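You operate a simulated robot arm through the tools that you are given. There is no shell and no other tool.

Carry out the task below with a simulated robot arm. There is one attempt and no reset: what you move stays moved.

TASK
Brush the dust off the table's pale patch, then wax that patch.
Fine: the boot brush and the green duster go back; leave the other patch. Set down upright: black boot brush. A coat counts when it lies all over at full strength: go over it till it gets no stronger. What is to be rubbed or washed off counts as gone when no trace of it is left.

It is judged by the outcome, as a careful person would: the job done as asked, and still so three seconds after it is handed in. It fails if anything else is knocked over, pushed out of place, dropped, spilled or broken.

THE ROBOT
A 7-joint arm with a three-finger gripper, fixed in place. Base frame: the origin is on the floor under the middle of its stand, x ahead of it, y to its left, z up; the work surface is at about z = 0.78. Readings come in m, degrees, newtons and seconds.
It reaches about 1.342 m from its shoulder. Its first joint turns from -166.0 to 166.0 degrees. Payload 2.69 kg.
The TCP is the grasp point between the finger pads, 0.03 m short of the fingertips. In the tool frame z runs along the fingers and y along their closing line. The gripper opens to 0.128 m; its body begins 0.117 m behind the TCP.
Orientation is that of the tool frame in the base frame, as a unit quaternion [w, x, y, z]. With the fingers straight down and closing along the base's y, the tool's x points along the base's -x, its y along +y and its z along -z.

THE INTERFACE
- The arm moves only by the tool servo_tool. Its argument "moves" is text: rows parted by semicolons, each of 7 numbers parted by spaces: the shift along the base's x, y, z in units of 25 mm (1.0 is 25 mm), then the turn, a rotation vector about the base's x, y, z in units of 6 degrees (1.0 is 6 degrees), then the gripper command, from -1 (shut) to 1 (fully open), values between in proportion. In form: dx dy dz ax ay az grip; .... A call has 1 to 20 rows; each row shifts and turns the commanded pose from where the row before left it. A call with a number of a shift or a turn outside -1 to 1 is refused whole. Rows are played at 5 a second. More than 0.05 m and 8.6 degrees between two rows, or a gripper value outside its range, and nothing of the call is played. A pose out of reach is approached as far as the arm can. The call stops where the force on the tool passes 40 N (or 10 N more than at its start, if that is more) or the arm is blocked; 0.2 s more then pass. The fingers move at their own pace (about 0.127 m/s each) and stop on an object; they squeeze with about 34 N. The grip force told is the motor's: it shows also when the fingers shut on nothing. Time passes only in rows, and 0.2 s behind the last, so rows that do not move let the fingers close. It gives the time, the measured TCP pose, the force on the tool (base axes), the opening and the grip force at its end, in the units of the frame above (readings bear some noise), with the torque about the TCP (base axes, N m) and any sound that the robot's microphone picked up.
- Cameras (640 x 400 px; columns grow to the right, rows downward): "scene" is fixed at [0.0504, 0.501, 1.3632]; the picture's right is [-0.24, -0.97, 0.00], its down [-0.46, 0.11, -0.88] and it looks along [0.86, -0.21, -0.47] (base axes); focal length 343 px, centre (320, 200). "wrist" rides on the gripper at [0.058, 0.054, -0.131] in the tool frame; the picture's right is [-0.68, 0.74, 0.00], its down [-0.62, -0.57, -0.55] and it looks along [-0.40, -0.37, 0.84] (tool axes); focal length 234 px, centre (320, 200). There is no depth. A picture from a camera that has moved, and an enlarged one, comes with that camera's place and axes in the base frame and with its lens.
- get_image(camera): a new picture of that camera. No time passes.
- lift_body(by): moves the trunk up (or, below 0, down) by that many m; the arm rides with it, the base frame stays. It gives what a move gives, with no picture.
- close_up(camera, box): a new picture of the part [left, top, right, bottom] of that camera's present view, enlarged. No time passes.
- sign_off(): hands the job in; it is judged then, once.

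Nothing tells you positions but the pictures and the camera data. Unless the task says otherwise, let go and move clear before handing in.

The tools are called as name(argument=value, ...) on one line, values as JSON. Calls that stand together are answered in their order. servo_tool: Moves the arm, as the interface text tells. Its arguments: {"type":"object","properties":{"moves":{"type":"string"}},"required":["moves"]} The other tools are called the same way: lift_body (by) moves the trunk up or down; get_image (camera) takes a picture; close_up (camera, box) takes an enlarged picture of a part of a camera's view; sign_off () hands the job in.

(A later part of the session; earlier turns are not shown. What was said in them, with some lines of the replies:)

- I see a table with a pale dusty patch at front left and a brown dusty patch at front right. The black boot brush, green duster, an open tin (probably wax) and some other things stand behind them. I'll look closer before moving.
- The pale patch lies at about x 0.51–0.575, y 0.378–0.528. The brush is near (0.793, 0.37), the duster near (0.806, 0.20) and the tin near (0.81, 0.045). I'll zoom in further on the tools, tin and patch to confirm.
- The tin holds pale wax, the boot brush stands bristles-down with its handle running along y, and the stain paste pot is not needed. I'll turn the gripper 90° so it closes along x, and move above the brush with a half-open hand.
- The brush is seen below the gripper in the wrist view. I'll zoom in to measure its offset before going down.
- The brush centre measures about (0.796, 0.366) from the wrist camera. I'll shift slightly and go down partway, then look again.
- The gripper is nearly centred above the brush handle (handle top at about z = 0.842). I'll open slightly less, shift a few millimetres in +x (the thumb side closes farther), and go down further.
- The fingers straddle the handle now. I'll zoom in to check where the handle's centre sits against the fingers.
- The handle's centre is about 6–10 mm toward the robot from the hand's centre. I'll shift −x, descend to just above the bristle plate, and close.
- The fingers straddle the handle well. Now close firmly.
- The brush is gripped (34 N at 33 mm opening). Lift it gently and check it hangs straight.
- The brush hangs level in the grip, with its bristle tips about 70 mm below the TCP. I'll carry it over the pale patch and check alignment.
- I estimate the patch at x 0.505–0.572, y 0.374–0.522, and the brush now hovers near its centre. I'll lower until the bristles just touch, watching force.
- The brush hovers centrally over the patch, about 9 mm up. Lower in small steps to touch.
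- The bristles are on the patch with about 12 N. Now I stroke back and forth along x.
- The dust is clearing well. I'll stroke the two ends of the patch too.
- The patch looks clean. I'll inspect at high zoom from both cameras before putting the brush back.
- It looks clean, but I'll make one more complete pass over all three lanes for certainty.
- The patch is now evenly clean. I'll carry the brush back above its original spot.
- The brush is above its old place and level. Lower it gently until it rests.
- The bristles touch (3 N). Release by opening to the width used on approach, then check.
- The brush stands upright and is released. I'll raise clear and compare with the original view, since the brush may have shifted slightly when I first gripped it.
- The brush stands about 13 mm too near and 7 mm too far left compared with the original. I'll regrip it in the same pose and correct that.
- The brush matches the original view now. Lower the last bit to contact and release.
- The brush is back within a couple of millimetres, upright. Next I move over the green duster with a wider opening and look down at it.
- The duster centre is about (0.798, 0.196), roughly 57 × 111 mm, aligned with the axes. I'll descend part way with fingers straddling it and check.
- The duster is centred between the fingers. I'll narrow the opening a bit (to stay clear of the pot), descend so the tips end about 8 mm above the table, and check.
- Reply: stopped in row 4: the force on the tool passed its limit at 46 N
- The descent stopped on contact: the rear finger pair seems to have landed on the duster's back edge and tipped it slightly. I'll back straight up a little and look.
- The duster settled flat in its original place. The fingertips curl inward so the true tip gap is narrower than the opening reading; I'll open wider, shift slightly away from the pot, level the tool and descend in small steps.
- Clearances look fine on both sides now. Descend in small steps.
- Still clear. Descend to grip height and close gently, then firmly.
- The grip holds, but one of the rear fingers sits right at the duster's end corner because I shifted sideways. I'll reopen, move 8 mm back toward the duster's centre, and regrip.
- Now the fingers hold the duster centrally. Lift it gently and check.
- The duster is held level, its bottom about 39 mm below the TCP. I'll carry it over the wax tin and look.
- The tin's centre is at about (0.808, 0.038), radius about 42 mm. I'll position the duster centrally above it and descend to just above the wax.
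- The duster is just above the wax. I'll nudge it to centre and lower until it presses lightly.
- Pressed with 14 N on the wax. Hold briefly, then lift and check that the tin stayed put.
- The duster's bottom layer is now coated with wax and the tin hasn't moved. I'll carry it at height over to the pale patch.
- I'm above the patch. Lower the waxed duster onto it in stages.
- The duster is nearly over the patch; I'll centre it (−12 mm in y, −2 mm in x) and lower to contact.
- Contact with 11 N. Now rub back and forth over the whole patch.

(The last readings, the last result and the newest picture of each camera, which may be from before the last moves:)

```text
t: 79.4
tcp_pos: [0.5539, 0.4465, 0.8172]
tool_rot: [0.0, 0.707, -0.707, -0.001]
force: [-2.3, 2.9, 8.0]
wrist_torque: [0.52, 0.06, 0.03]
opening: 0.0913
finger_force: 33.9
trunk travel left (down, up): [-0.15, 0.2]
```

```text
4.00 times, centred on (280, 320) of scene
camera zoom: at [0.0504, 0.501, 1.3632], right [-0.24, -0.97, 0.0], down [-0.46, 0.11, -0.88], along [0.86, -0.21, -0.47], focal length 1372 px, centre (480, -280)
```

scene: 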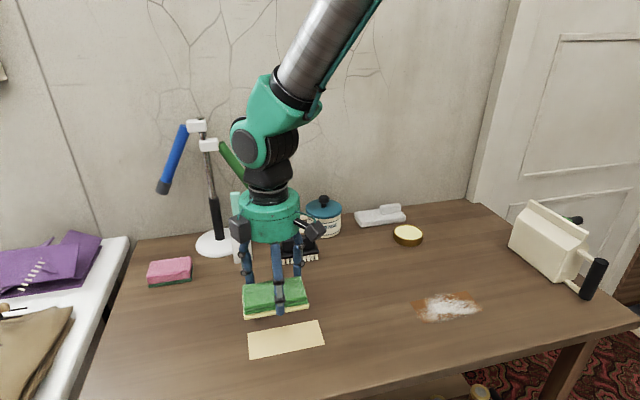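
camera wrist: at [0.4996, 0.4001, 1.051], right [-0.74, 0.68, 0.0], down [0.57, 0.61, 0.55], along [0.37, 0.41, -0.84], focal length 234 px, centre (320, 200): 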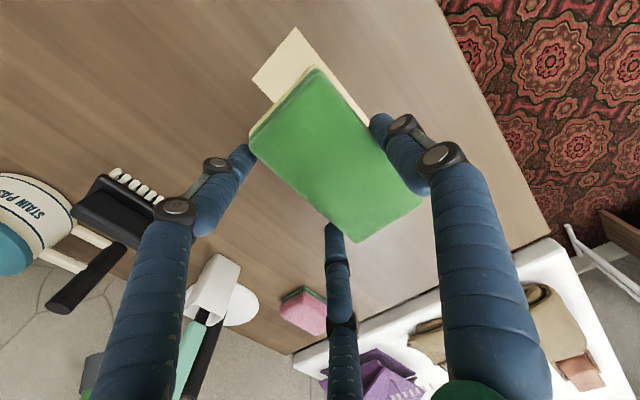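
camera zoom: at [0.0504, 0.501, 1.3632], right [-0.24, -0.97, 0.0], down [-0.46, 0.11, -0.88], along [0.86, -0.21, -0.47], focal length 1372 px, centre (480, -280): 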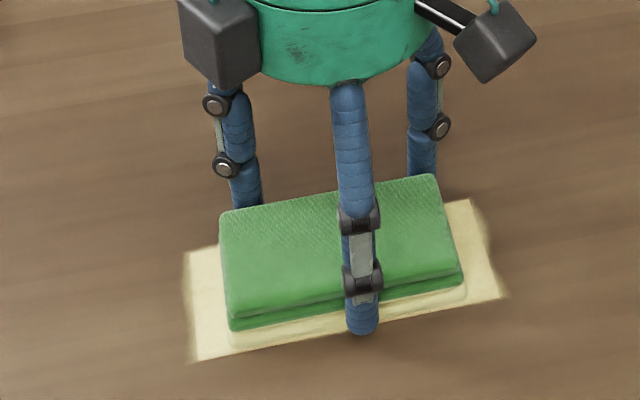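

The wax is going on. I'll lift to inspect the coat's evenness and how much is left on the duster.

servo_tool(moves="0 0 0.3 0 0 0 -1; 0.3 0 1 0 0 0 -1; 1 0 1 0 0 0 -1; 1 0 1 0 0 0 -1; 1 0 0.7 0 0 0 -1; 1 0 0 0 0 0 -1; 0 0 0 0 0 0 -1")

close_up(camera="scene", box=[235, 310, 335, 370])

get_image(camera="scene")

```text
t: 81.0
tcp_pos: [0.6585, 0.4474, 0.9156]
tool_rot: [-0.001, 0.707, -0.707, -0.001]
force: [-0.6, -0.1, -0.3]
wrist_torque: [-0.01, 0.04, -0.02]
opening: 0.0914
finger_force: 34.1
trunk travel left (down, up): [-0.15, 0.2]
```

```text
6.40 times, centred on (285, 340) of scene
camera zoom: at [0.0504, 0.501, 1.3632], right [-0.24, -0.97, 0.0], down [-0.46, 0.11, -0.88], along [0.86, -0.21, -0.47], focal length 2196 px, centre (544, -696)
```

zoom: 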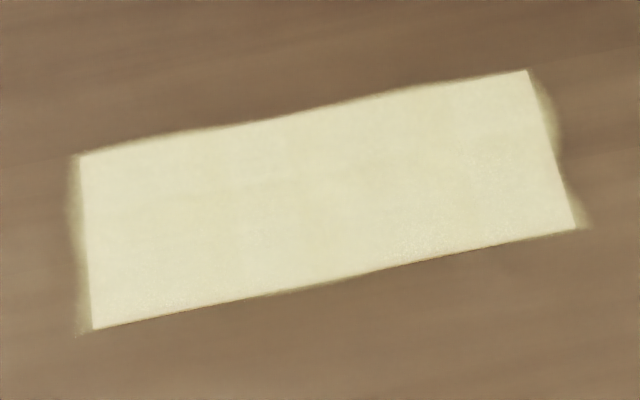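

```text
taken
```

scene: 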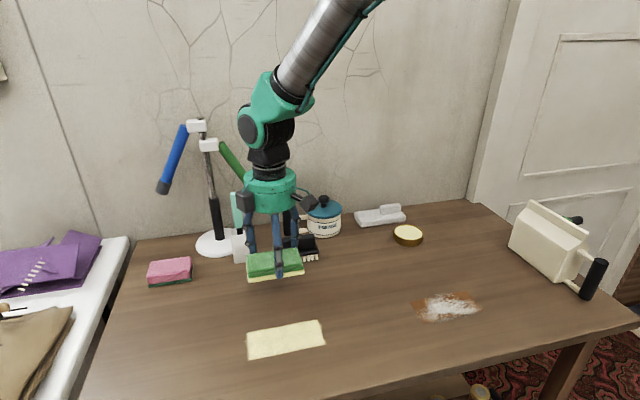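

The coat lies all over but may not be at full strength yet; the duster still carries wax. I'll go back down and rub more, covering ends and edges.

servo_tool(moves="-1 0 0 0 0 0 -1; -1 0 -0.7 0 0 0 -1; -1 0 -1 0 0 0 -1; -1 0 -1 0 0 0 -1; -0.3 0 -1 0 0 0 -1; 0 0 -0.3 0 0 0 -1; 0 0 0 0 0 0 -1")

servo_tool(moves="-0.2 0.35 0 0 0 0 -1; 0 0.35 0 0 0 0 -1; 0.2 0 0 0 0 0 -1; 0.2 0 0 0 0 0 -1; 0 -0.5 0 0 0 0 -1; 0 -0.5 0 0 0 0 -1; 0 -0.4 0 0 0 0 -1; -0.2 0 0 0 0 0 -1; -0.2 0 0 0 0 0 -1; 0 0.5 0 0 0 0 -1; 0 0.5 0 0 0 0 -1; 0 0.4 0 0 0 0 -1; 0.2 0 0 0 0 0 -1; 0.2 0 0 0 0 0 -1; 0 -0.5 0 0 0 0 -1; 0 -0.5 0 0 0 0 -1; 0 -0.4 0 0 0 0 -1; -0.2 0 0 0 0 0 -1; 0 0.7 0 0 0 0 -1; 0 0 0 0 0 0 -1")

close_up(camera="scene", box=[220, 270, 340, 370])

```text
t: 82.6
tcp_pos: [0.5551, 0.4442, 0.8168]
tool_rot: [0.002, -0.707, 0.707, 0.002]
force: [-5.2, -2.6, 13.0]
wrist_torque: [-0.15, 0.51, 0.07]
opening: 0.0912
finger_force: 33.8
trunk travel left (down, up): [-0.15, 0.2]
```

```text
t: 86.8
tcp_pos: [0.5521, 0.4454, 0.8168]
tool_rot: [0.0, -0.707, 0.707, 0.001]
force: [-1.8, -3.4, 13.4]
wrist_torque: [0.08, 0.21, 0.08]
opening: 0.0915
finger_force: 34.3
trunk travel left (down, up): [-0.15, 0.2]
```

```text
4.00 times, centred on (280, 320) of scene
camera zoom: at [0.0504, 0.501, 1.3632], right [-0.24, -0.97, 0.0], down [-0.46, 0.11, -0.88], along [0.86, -0.21, -0.47], focal length 1372 px, centre (480, -280)
```

zoom: 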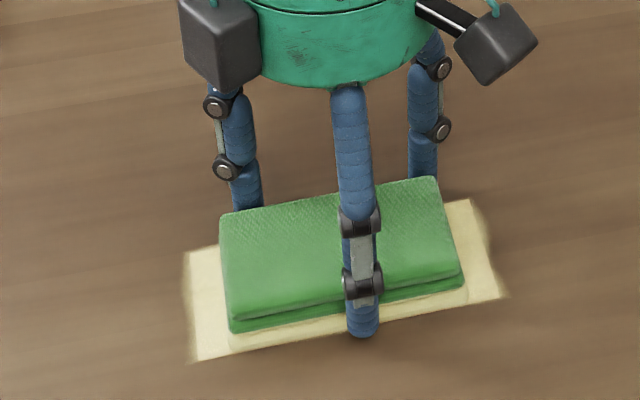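

Another two loops done. Lift aside again to compare the coat.

servo_tool(moves="0 0 0.3 0 0 0 -1; 0.3 0 1 0 0 0 -1; 1 0 1 0 0 0 -1; 1 0 1 0 0 0 -1; 1 0 0.7 0 0 0 -1; 1 0 0 0 0 0 -1; 0 0 0 0 0 0 -1")

close_up(camera="scene", box=[235, 310, 335, 370])

close_up(camera="scene", box=[230, 230, 330, 370])

```text
t: 88.4
tcp_pos: [0.6637, 0.4468, 0.9164]
tool_rot: [0.0, 0.707, -0.707, -0.002]
force: [0.5, -0.8, -0.6]
wrist_torque: [-0.01, -0.01, -0.02]
opening: 0.0912
finger_force: 33.6
trunk travel left (down, up): [-0.15, 0.2]
```

```text
6.40 times, centred on (285, 340) of scene
camera zoom: at [0.0504, 0.501, 1.3632], right [-0.24, -0.97, 0.0], down [-0.46, 0.11, -0.88], along [0.86, -0.21, -0.47], focal length 2196 px, centre (544, -696)
```

zoom: 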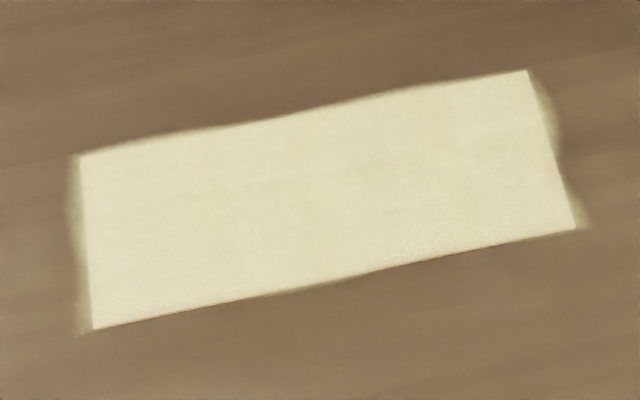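

```text
2.86 times, centred on (280, 300) of scene
camera zoom: at [0.0504, 0.501, 1.3632], right [-0.24, -0.97, 0.0], down [-0.46, 0.11, -0.88], along [0.86, -0.21, -0.47], focal length 980 px, centre (434, -86)
```

zoom: 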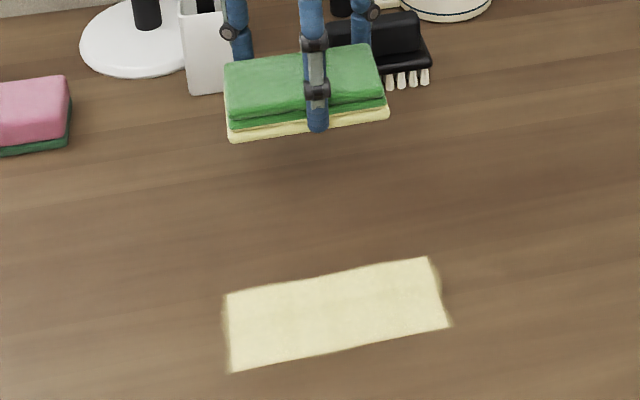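

The coat looks unchanged from the last pass; let me look closely at each part for thin spots.

close_up(camera="scene", box=[243, 315, 288, 362])

close_up(camera="scene", box=[283, 315, 328, 362])

get_image(camera="wrist")

```text
8.51 times, centred on (266, 338) of scene
camera zoom: at [0.0504, 0.501, 1.3632], right [-0.24, -0.97, 0.0], down [-0.46, 0.11, -0.88], along [0.86, -0.21, -0.47], focal length 2920 px, centre (784, -979)
```

zoom: 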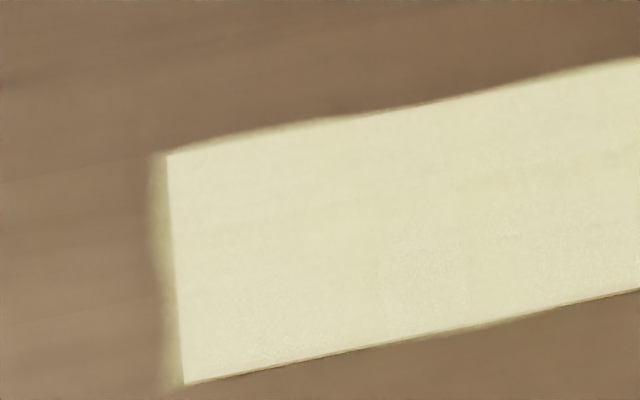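

```text
8.51 times, centred on (306, 338) of scene
camera zoom: at [0.0504, 0.501, 1.3632], right [-0.24, -0.97, 0.0], down [-0.46, 0.11, -0.88], along [0.86, -0.21, -0.47], focal length 2920 px, centre (443, -979)
```

zoom: 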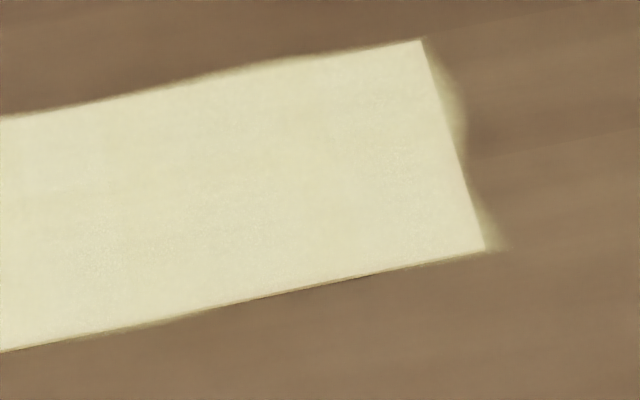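

```text
taken
camera wrist: at [0.6087, 0.3865, 1.0469], right [-0.74, 0.68, 0.0], down [0.57, 0.61, 0.55], along [0.37, 0.41, -0.84], focal length 234 px, centre (320, 200)
```

wrist: 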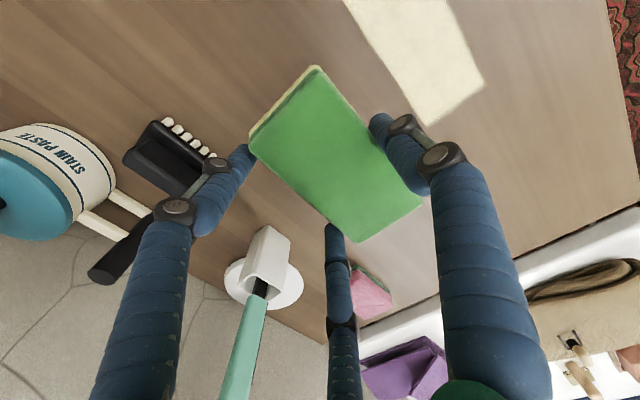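

The coat looks even, but a few stretches of the front and back edges were only just reached. One more round with a slightly wider x stroke.

servo_tool(moves="-1 0 0 0 0 0 -1; -1 0 -0.7 0 0 0 -1; -1 0 -1 0 0 0 -1; -1 0 -1 0 0 0 -1; -0.3 0 -1 0 0 0 -1; 0 0 -0.3 0 0 0 -1; 0 0 0 0 0 0 -1")

servo_tool(moves="-0.36 0 0 0 0 0 -1; 0 0.35 0 0 0 0 -1; 0 0.35 0 0 0 0 -1; 0 -0.5 0 0 0 0 -1; 0 -0.5 0 0 0 0 -1; 0 -0.4 0 0 0 0 -1; 0.36 0 0 0 0 0 -1; 0.36 0 0 0 0 0 -1; 0 0.5 0 0 0 0 -1; 0 0.5 0 0 0 0 -1; 0 0.4 0 0 0 0 -1; 0 -0.5 0 0 0 0 -1; 0 -0.5 0 0 0 0 -1; 0 -0.4 0 0 0 0 -1; -0.36 0 0 0 0 0 -1; -0.36 0 0 0 0 0 -1; 0 0.5 0 0 0 0 -1; 0 0.5 0 0 0 0 -1; 0.36 -0.3 0 0 0 0 -1; 0 0 0 0 0 0 -1")

servo_tool(moves="0 0 0.3 0 0 0 -1; 0.3 0 1 0 0 0 -1; 1 0 1 0 0 0 -1; 1 0 1 0 0 0 -1; 1 0 0.7 0 0 0 -1; 1 0 0 0 0 0 -1; 0 0 0 0 0 0 -1")

close_up(camera="scene", box=[235, 310, 335, 370])

close_up(camera="scene", box=[243, 315, 288, 362])

close_up(camera="scene", box=[283, 315, 328, 362])

```text
t: 90.0
tcp_pos: [0.5547, 0.4465, 0.8171]
tool_rot: [-0.002, 0.708, -0.706, 0.0]
force: [-6.7, -1.0, 22.3]
wrist_torque: [-0.48, 0.88, -0.09]
opening: 0.0917
finger_force: 34.4
trunk travel left (down, up): [-0.15, 0.2]
```

```text
t: 94.2
tcp_pos: [0.5533, 0.4465, 0.8169]
tool_rot: [0.0, -0.707, 0.708, 0.001]
force: [1.0, -0.3, -0.9]
wrist_torque: [-0.02, 0.0, -0.01]
opening: 0.091
finger_force: 34.0
trunk travel left (down, up): [-0.15, 0.2]
```

```text
t: 95.8
tcp_pos: [0.6617, 0.4456, 0.9176]
tool_rot: [0.001, -0.707, 0.707, 0.002]
force: [-0.2, 0.8, -0.7]
wrist_torque: [-0.01, 0.0, 0.01]
opening: 0.0913
finger_force: 34.0
trunk travel left (down, up): [-0.15, 0.2]
```

```text
6.40 times, centred on (285, 340) of scene
camera zoom: at [0.0504, 0.501, 1.3632], right [-0.24, -0.97, 0.0], down [-0.46, 0.11, -0.88], along [0.86, -0.21, -0.47], focal length 2196 px, centre (544, -696)
```

zoom: 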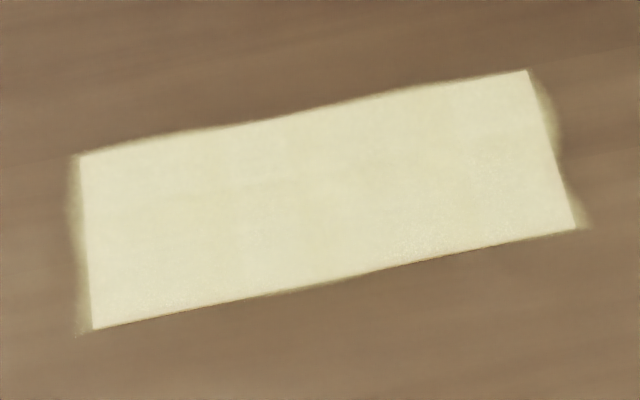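

```text
8.51 times, centred on (266, 338) of scene
camera zoom: at [0.0504, 0.501, 1.3632], right [-0.24, -0.97, 0.0], down [-0.46, 0.11, -0.88], along [0.86, -0.21, -0.47], focal length 2920 px, centre (784, -979)
```

zoom: 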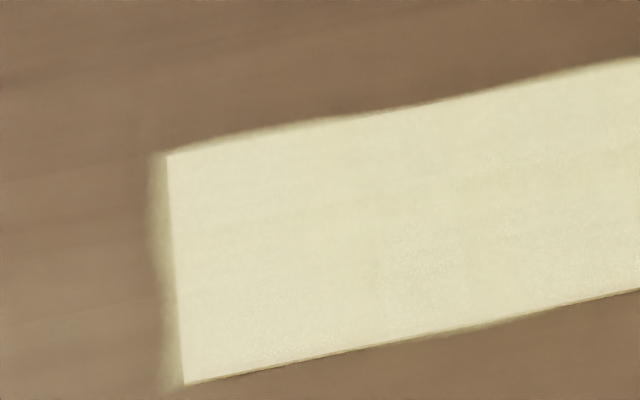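

```text
8.51 times, centred on (306, 338) of scene
camera zoom: at [0.0504, 0.501, 1.3632], right [-0.24, -0.97, 0.0], down [-0.46, 0.11, -0.88], along [0.86, -0.21, -0.47], focal length 2920 px, centre (443, -979)
```

zoom: 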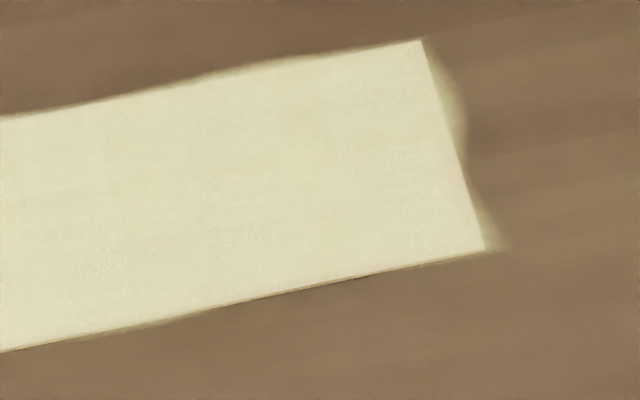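

The coat outline and tone no longer change. Let me check whether the duster still carries wax, to be sure this is real saturation rather than a dry cloth.

close_up(camera="scene", box=[235, 220, 335, 300])

close_up(camera="wrist", box=[200, 0, 520, 200])

```text
5.00 times, centred on (285, 260) of scene
camera zoom: at [0.0504, 0.501, 1.3632], right [-0.24, -0.97, 0.0], down [-0.46, 0.11, -0.88], along [0.86, -0.21, -0.47], focal length 1715 px, centre (495, -100)
```

zoom: 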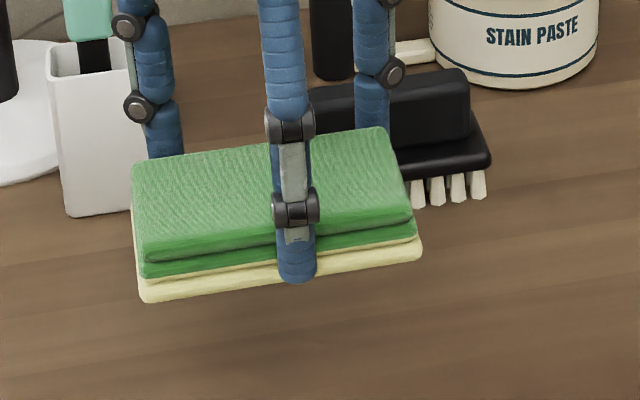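

```text
2.00 times, centred on (360, 100) of wrist
camera zoom: at [0.6065, 0.3846, 1.0473], right [-0.74, 0.68, 0.0], down [0.57, 0.61, 0.55], along [0.37, 0.41, -0.84], focal length 468 px, centre (240, 400)
```

zoom: 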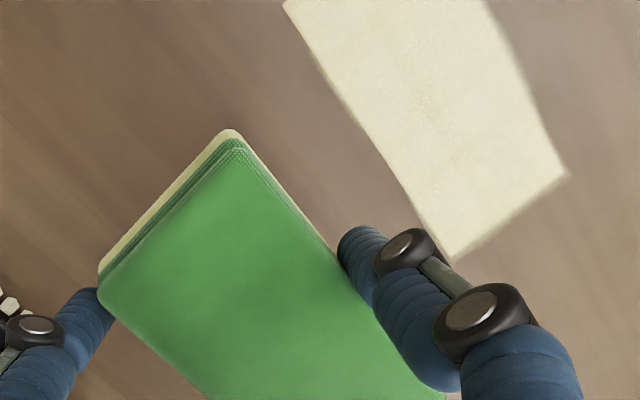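

The cloth still carries wax. The last round ended with little pressure, so I'll do one final round with firm contact for certainty.

servo_tool(moves="-1 0 0 0 0 0 -1; -1 0 -0.7 0 0 0 -1; -1 0 -1 0 0 0 -1; -1 0 -1 0 0 0 -1; -0.3 0 -1 0 0 0 -1; 0 0 -0.3 0 0 0 -1; 0 0 -0.03 0 0 0 -1; 0 0 0 0 0 0 -1")

servo_tool(moves="-0.3 0 0 0 0 0 -1; 0 0.35 0 0 0 0 -1; 0 0.35 0 0 0 0 -1; 0 -0.5 0 0 0 0 -1; 0 -0.5 0 0 0 0 -1; 0 -0.4 0 0 0 0 -1; 0.3 0 0 0 0 0 -1; 0 0 0 0 0 0 -1")

```text
t: 97.6
tcp_pos: [0.554, 0.4454, 0.8176]
tool_rot: [0.001, -0.707, 0.707, 0.001]
force: [-5.3, -8.9, 26.7]
wrist_torque: [-0.61, 0.9, 0.09]
opening: 0.0911
finger_force: 33.3
trunk travel left (down, up): [-0.15, 0.2]
```

```text
t: 99.4
tcp_pos: [0.5531, 0.4274, 0.8166]
tool_rot: [0.0, -0.707, 0.707, 0.001]
force: [-3.1, -2.5, 8.9]
wrist_torque: [0.12, 0.08, 0.05]
opening: 0.0909
finger_force: 33.6
trunk travel left (down, up): [-0.15, 0.2]
```

servo_tool(moves="0.3 0 0 0 0 0 -1; 0 0.5 0 0 0 0 -1; 0 0.5 0 0 0 0 -1; 0 0.4 0 0 0 0 -1; -0.3 0 0 0 0 0 -1; -0.3 0 0 0 0 0 -1; 0.3 0 0 0 0 0 -1; 0 0 0 0 0 0 -1")

servo_tool(moves="0 -0.5 -0.02 0 0 0 -1; 0.3 -0.2 0 0 0 0 -1; -0.3 0 0 0 0 0 -1; -0.3 0 0 0 0 0 -1; 0 -0.4 0 0 0 0 -1; 0.3 0 0 0 0 0 -1; 0.3 0 0 0 0 0 -1; 0 -0.3 0 0 0 0 -1; -0.3 0 0 0 0 0 -1; -0.3 0 0 0 0 0 -1; 0.3 0.7 0 0 0 0 -1; 0 0 0 0 0 0 -1")

servo_tool(moves="0 0 0.3 0 0 0 -1; 0.3 0 1 0 0 0 -1; 1 0 1 0 0 0 -1; 1 0 1 0 0 0 -1; 1 0 0.7 0 0 0 -1; 1 0 0 0 0 0 -1; 0 0 0 0 0 0 -1")

close_up(camera="scene", box=[235, 310, 335, 370])

close_up(camera="wrist", box=[200, 0, 520, 200])

```text
t: 101.2
tcp_pos: [0.5529, 0.4623, 0.8171]
tool_rot: [0.0, -0.707, 0.707, 0.001]
force: [-2.4, 0.0, 8.4]
wrist_torque: [0.03, 0.21, -0.03]
opening: 0.091
finger_force: 33.9
trunk travel left (down, up): [-0.15, 0.2]
```

```text
t: 103.6
tcp_pos: [0.5518, 0.4467, 0.8158]
tool_rot: [0.0, 0.708, -0.706, -0.001]
force: [-3.4, -2.8, 13.5]
wrist_torque: [0.04, 0.32, 0.16]
opening: 0.0913
finger_force: 34.1
trunk travel left (down, up): [-0.15, 0.2]
stopped in row 12: the force on the tool passed its limit at 41 N (the readings are from after the stop); the commanded pose is now the measured one
```

```text
t: 105.2
tcp_pos: [0.6596, 0.4451, 0.9154]
tool_rot: [-0.002, -0.707, 0.707, 0.001]
force: [0.8, -0.5, -1.0]
wrist_torque: [0.04, 0.0, -0.03]
opening: 0.0911
finger_force: 34.2
trunk travel left (down, up): [-0.15, 0.2]
```

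```text
6.40 times, centred on (285, 340) of scene
camera zoom: at [0.0504, 0.501, 1.3632], right [-0.24, -0.97, 0.0], down [-0.46, 0.11, -0.88], along [0.86, -0.21, -0.47], focal length 2196 px, centre (544, -696)
```

zoom: 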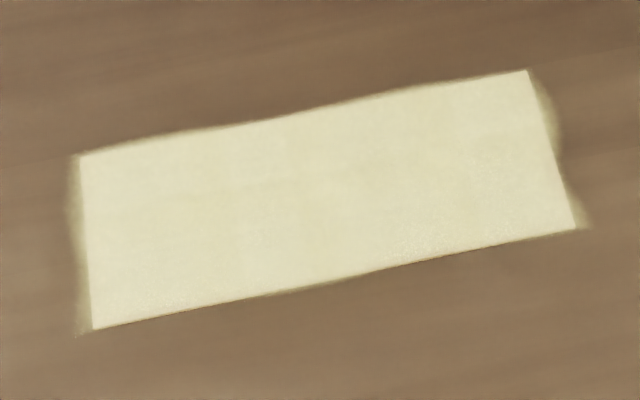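

```text
2.00 times, centred on (360, 100) of wrist
camera zoom: at [0.6051, 0.3858, 1.045], right [-0.74, 0.68, 0.0], down [0.57, 0.62, 0.55], along [0.37, 0.4, -0.84], focal length 468 px, centre (240, 400)
```

zoom: 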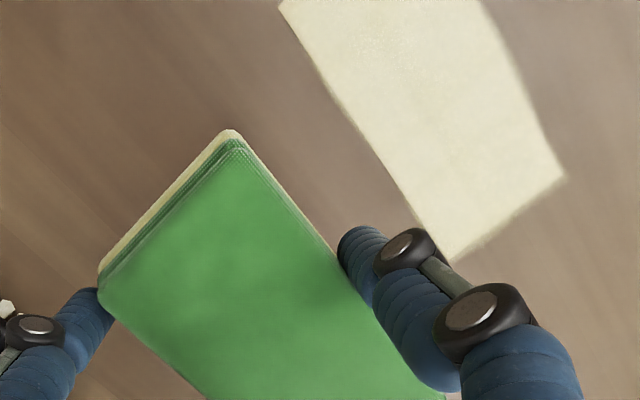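

The coat hasn't changed over the last rounds, so it is at full strength. Now I bring the duster back, going along −y first and then +x, clear of the brush and pot.

servo_tool(moves="0 -0.5 0.5 0 0 0 -1; 0 -1 0.3 0 0 0 -1; 0 -1 0 0 0 0 -1; 0 -1 0 0 0 0 -1; 0 -1 0 0 0 0 -1; 0 -1 0 0 0 0 -1; 0 -1 0 0 0 0 -1; 0 -1 0 0 0 0 -1; 0.3 -1 0 0 0 0 -1; 0.6 -0.9 0 0 0 0 -1; 0.9 -0.5 0 0 0 0 -1; 1 0 0 0 0 0 -1; 1 0 0 0 0 0 -1; 1 0 0 0 0 0 -1; 0.8 0 0 0 0 0 -1; 0.5 0 0 0 0 0 -1; 0 0 0 0 0 0 -1")

get_image(camera="wrist")

get_image(camera="scene")

```text
t: 108.8
tcp_pos: [0.8159, 0.1999, 0.9354]
tool_rot: [0.001, 0.707, -0.707, -0.001]
force: [-1.2, -0.3, -1.4]
wrist_torque: [-0.02, -0.01, -0.02]
opening: 0.0911
finger_force: 34.2
trunk travel left (down, up): [-0.15, 0.2]
```

```text
taken
camera wrist: at [0.7602, 0.1403, 1.0661], right [-0.74, 0.68, 0.0], down [0.57, 0.62, 0.55], along [0.37, 0.4, -0.84], focal length 234 px, centre (320, 200)
```

wrist: 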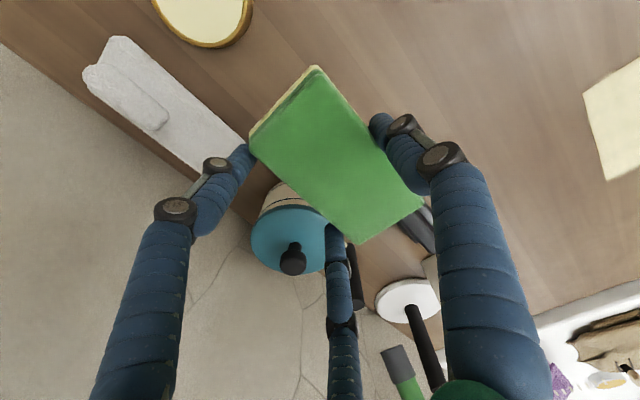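

```text
taken
```

scene: 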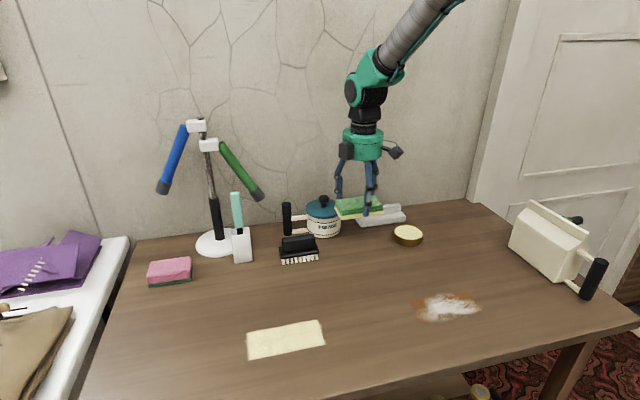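

Nearly above the original spot; small correction (−1.5, −4 mm) and descend.

servo_tool(moves="-0.06 -0.15 -0.6 0 0 0 -1; 0 0 -1 0 0 0 -1; 0 0 -1 0 0 0 -1; 0 0 -1 0 0 0 -1; 0 0 -0.5 0 0 0 -1; 0 0 0 0 0 0 -1")

close_up(camera="scene", box=[310, 180, 410, 270])

close_up(camera="wrist", box=[200, 40, 440, 260])

```text
t: 110.2
tcp_pos: [0.8129, 0.196, 0.8311]
tool_rot: [-0.002, -0.707, 0.707, 0.001]
force: [0.1, -0.7, -0.4]
wrist_torque: [-0.01, 0.0, -0.02]
opening: 0.0912
finger_force: 34.2
trunk travel left (down, up): [-0.15, 0.2]
```

```text
4.44 times, centred on (360, 225) of scene
camera zoom: at [0.0504, 0.501, 1.3632], right [-0.24, -0.97, 0.0], down [-0.46, 0.11, -0.88], along [0.86, -0.21, -0.47], focal length 1525 px, centre (142, 89)
```

zoom: 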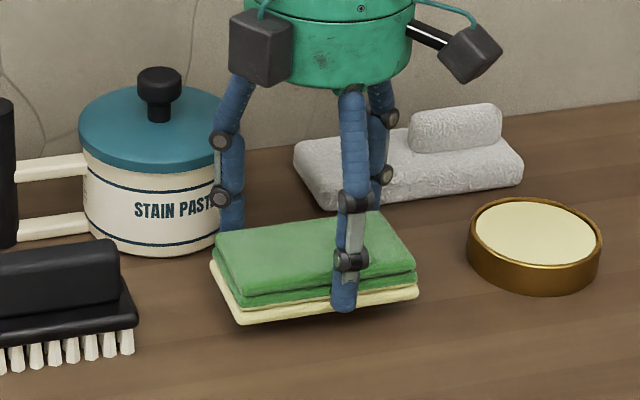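

```text
1.82 times, centred on (320, 150) of wrist
camera zoom: at [0.7575, 0.136, 0.9619], right [-0.74, 0.68, 0.0], down [0.57, 0.62, 0.55], along [0.37, 0.4, -0.84], focal length 426 px, centre (320, 291)
```

zoom: 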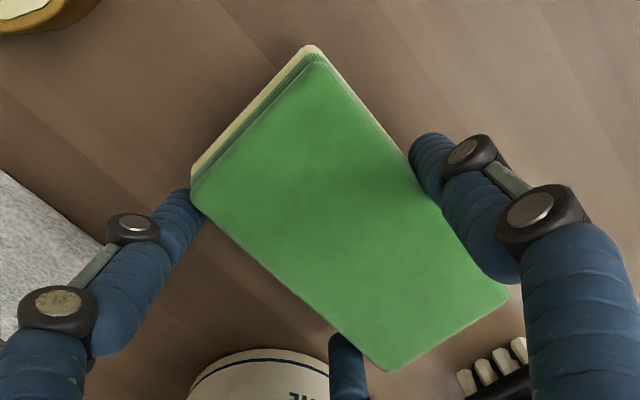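

Position matches the original view. Lower to contact.

servo_tool(moves="0 0 -0.3 0 0 0 -1; 0 0 -0.15 0 0 0 -1; 0 0 -0.05 0 0 0 -1; 0 0 0 0 0 0 -1")

```text
t: 111.2
tcp_pos: [0.8119, 0.1964, 0.8198]
tool_rot: [-0.001, -0.707, 0.707, 0.001]
force: [-1.2, -1.0, -0.7]
wrist_torque: [-0.04, -0.01, 0.0]
opening: 0.091
finger_force: 34.0
trunk travel left (down, up): [-0.15, 0.2]
```

servo_tool(moves="0 0 -0.08 0 0 0 -1; 0 0 0 0 0 0 -1")

```text
t: 111.8
tcp_pos: [0.8102, 0.1947, 0.8177]
tool_rot: [0.001, 0.707, -0.707, -0.002]
force: [-1.0, 0.2, -0.8]
wrist_torque: [0.0, 0.0, 0.01]
opening: 0.0913
finger_force: 33.7
trunk travel left (down, up): [-0.15, 0.2]
```

servo_tool(moves="0 0 -0.06 0 0 0 -1; 0 0 0 0 0 0 -1")

close_up(camera="scene", box=[310, 180, 410, 270])

```text
t: 112.4
tcp_pos: [0.8106, 0.196, 0.8162]
tool_rot: [0.0, -0.707, 0.707, 0.001]
force: [-0.6, -1.2, 3.0]
wrist_torque: [0.21, 0.1, 0.07]
opening: 0.0911
finger_force: 34.3
trunk travel left (down, up): [-0.15, 0.2]
```

```text
4.44 times, centred on (360, 225) of scene
camera zoom: at [0.0504, 0.501, 1.3632], right [-0.24, -0.97, 0.0], down [-0.46, 0.11, -0.88], along [0.86, -0.21, -0.47], focal length 1525 px, centre (142, 89)
```

zoom: 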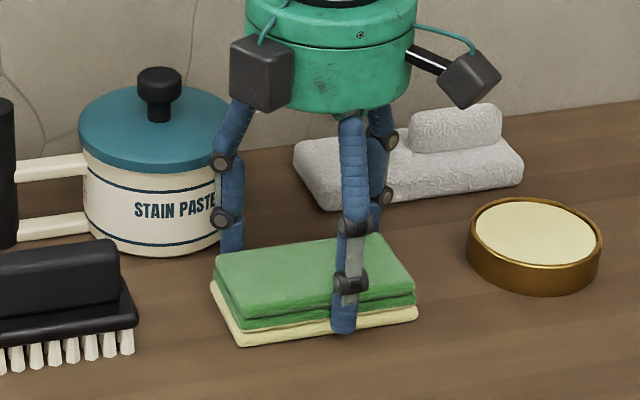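

The duster rests where it was (within about 2 mm). Release and lift straight up.

servo_tool(moves="0 0 0 0 0 0 0.45; 0 0 0 0 0 0 0.6; 0 0 0 0 0 0 0.6; 0 0 0.3 0 0 0 0.6; 0 0 0.6 0 0 0 0.6; 0 0 1 0 0 0 0.6; 0 0 1 0 0 0 0.6; 0 0 1 0 0 0 0.6; 0 0 1 0 0 0 0.6; 0 0 1 0 0 0 0.6; 0 0 0 0 0 0 0.6")

get_image(camera="scene")

close_up(camera="scene", box=[220, 180, 440, 280])

get_image(camera="wrist")

```text
t: 114.8
tcp_pos: [0.8086, 0.1955, 0.9662]
tool_rot: [-0.002, -0.707, 0.707, 0.002]
force: [0.0, -0.3, -0.3]
wrist_torque: [0.01, -0.05, 0.03]
opening: 0.1025
finger_force: 0.1
trunk travel left (down, up): [-0.15, 0.2]
```

```text
taken
```

scene: 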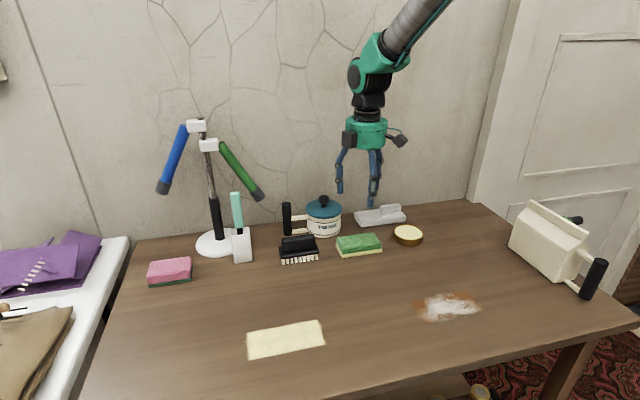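

```text
2.91 times, centred on (330, 230) of scene
camera zoom: at [0.0504, 0.501, 1.3632], right [-0.24, -0.97, 0.0], down [-0.46, 0.11, -0.88], along [0.86, -0.21, -0.47], focal length 998 px, centre (291, 113)
```

zoom: 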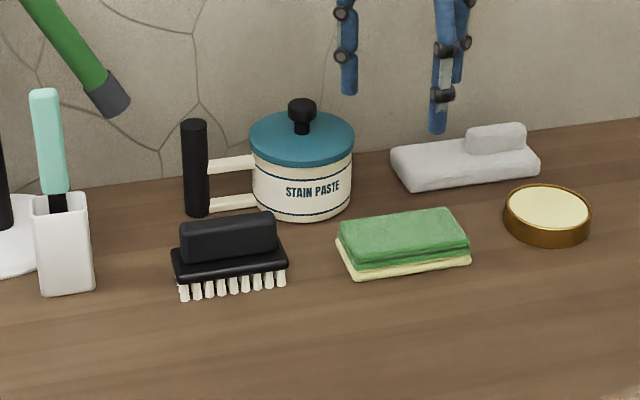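

```text
taken
camera wrist: at [0.7541, 0.1356, 1.0969], right [-0.74, 0.68, 0.0], down [0.57, 0.62, 0.55], along [0.37, 0.4, -0.84], focal length 234 px, centre (320, 200)
```

wrist: 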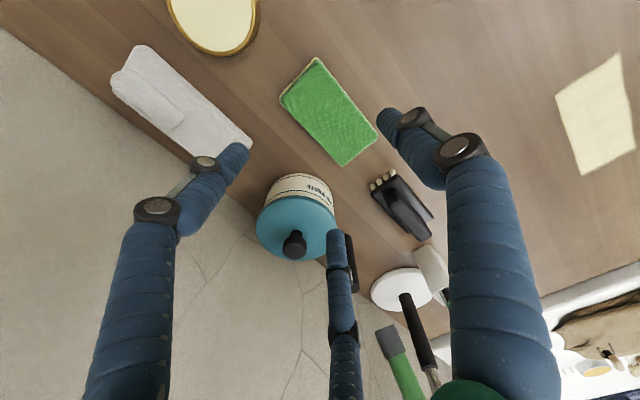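

Brush, duster and everything else are in place. Before handing in I'll raise the empty hand and look at the waxed patch closely with the wrist camera.

servo_tool(moves="0 0 1 0 0 0 0.6; -0.5 0 1 0 0 0 0.6; -1 0 1 0 0 0 0.6; -1 0.5 0 0 0 0 0.6; -1 0.7 0 0 0 0 0.6; -1 0.7 0 0 0 0 0.6; -1 0.7 0 0 0 0 0.6; -1 0.7 0 0 0 0 0.6; -1 0.7 0 0 0 0 0.6; -1 0.7 0 0 0 0 0.6; -1 0.7 0 0 0 0 0.6; -1 0.7 0 0 0 0 0.6; -1 0.5 0 0 0 0 0.6; -0.5 0 0 0 0 0 0.6; 0 0 0 0 0 0 0.6")

get_image(camera="wrist")

close_up(camera="scene", box=[235, 310, 335, 370])

```text
t: 118.0
tcp_pos: [0.5105, 0.3601, 1.0394]
tool_rot: [-0.001, -0.707, 0.708, 0.001]
force: [-0.3, 0.4, -0.2]
wrist_torque: [0.0, 0.0, 0.01]
opening: 0.1024
finger_force: 0.0
trunk travel left (down, up): [-0.15, 0.2]
```

```text
taken
camera wrist: at [0.4562, 0.3001, 1.169], right [-0.74, 0.68, 0.0], down [0.57, 0.62, 0.55], along [0.37, 0.4, -0.84], focal length 234 px, centre (320, 200)
```

wrist: 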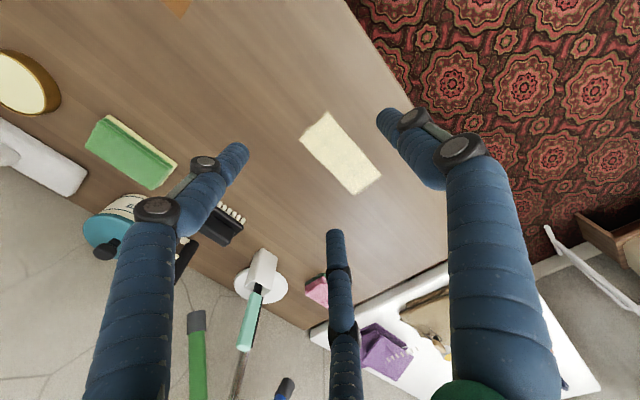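

```text
6.40 times, centred on (285, 340) of scene
camera zoom: at [0.0504, 0.501, 1.3632], right [-0.24, -0.97, 0.0], down [-0.46, 0.11, -0.88], along [0.86, -0.21, -0.47], focal length 2196 px, centre (544, -696)
```

zoom: 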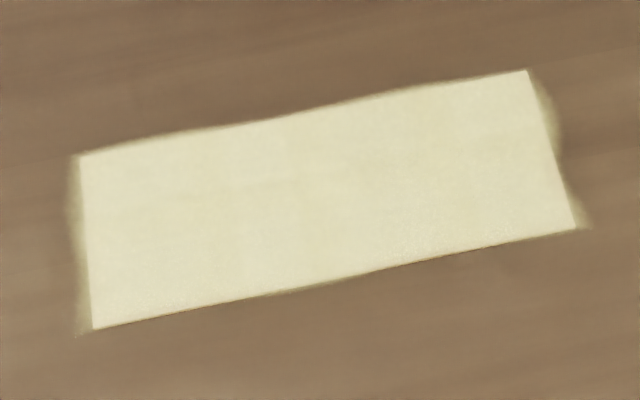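

close_up(camera="wrist", box=[290, 100, 390, 205])

close_up(camera="scene", box=[400, 280, 500, 340])

```text
3.81 times, centred on (340, 152) of wrist
camera zoom: at [0.4562, 0.3001, 1.169], right [-0.74, 0.68, 0.0], down [0.57, 0.62, 0.55], along [0.37, 0.4, -0.84], focal length 892 px, centre (244, 381)
```

zoom: 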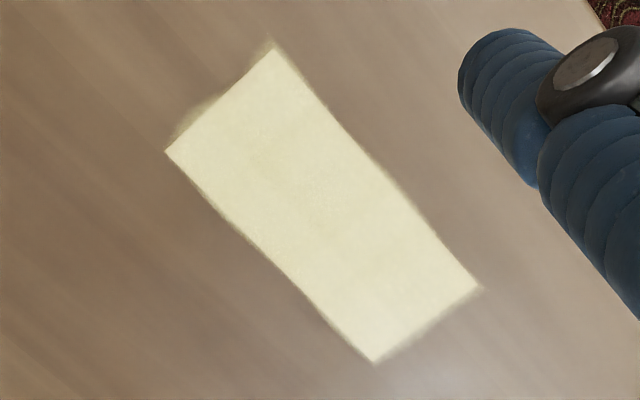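

```text
6.40 times, centred on (450, 310) of scene
camera zoom: at [0.0504, 0.501, 1.3632], right [-0.24, -0.97, 0.0], down [-0.46, 0.11, -0.88], along [0.86, -0.21, -0.47], focal length 2196 px, centre (-512, -504)
```

zoom: 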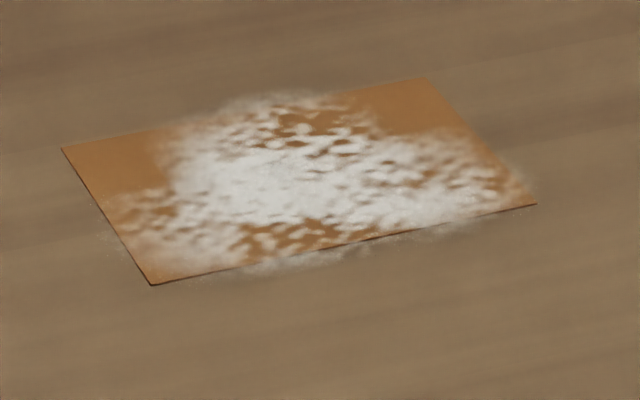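

The pale patch is free of dust and evenly waxed. The brown patch is untouched, and the brush (upright) and duster are back in place with the hand empty and clear. Handing in.

sign_off()

```text
The job is handed in.
```

The pale patch is brushed clean and waxed, and I've handed the job in. The last few passes with the waxed duster changed nothing I could see, so I took the coat to be at full strength.

- **Boot brush:** it is back in its place, upright, within about 2 mm of where it started. It shifted about 14 mm when I first gripped it, so I moved it back.
- **Green duster:** it is back within about 2 mm of its spot. Its bottom layer still carries wax.
- **Other patch:** the brown one still has its dust; I didn't touch it.
- **Wax past the edge:** a thin smear, a few millimetres wide, lies on the table around parts of the pale patch's edge.
- **Bump on the duster:** my first try at picking it up pressed on its back edge and tipped it. It settled flat again in place.

Nothing was knocked over, and in the last pictures the tin, pot and other things were where they started.
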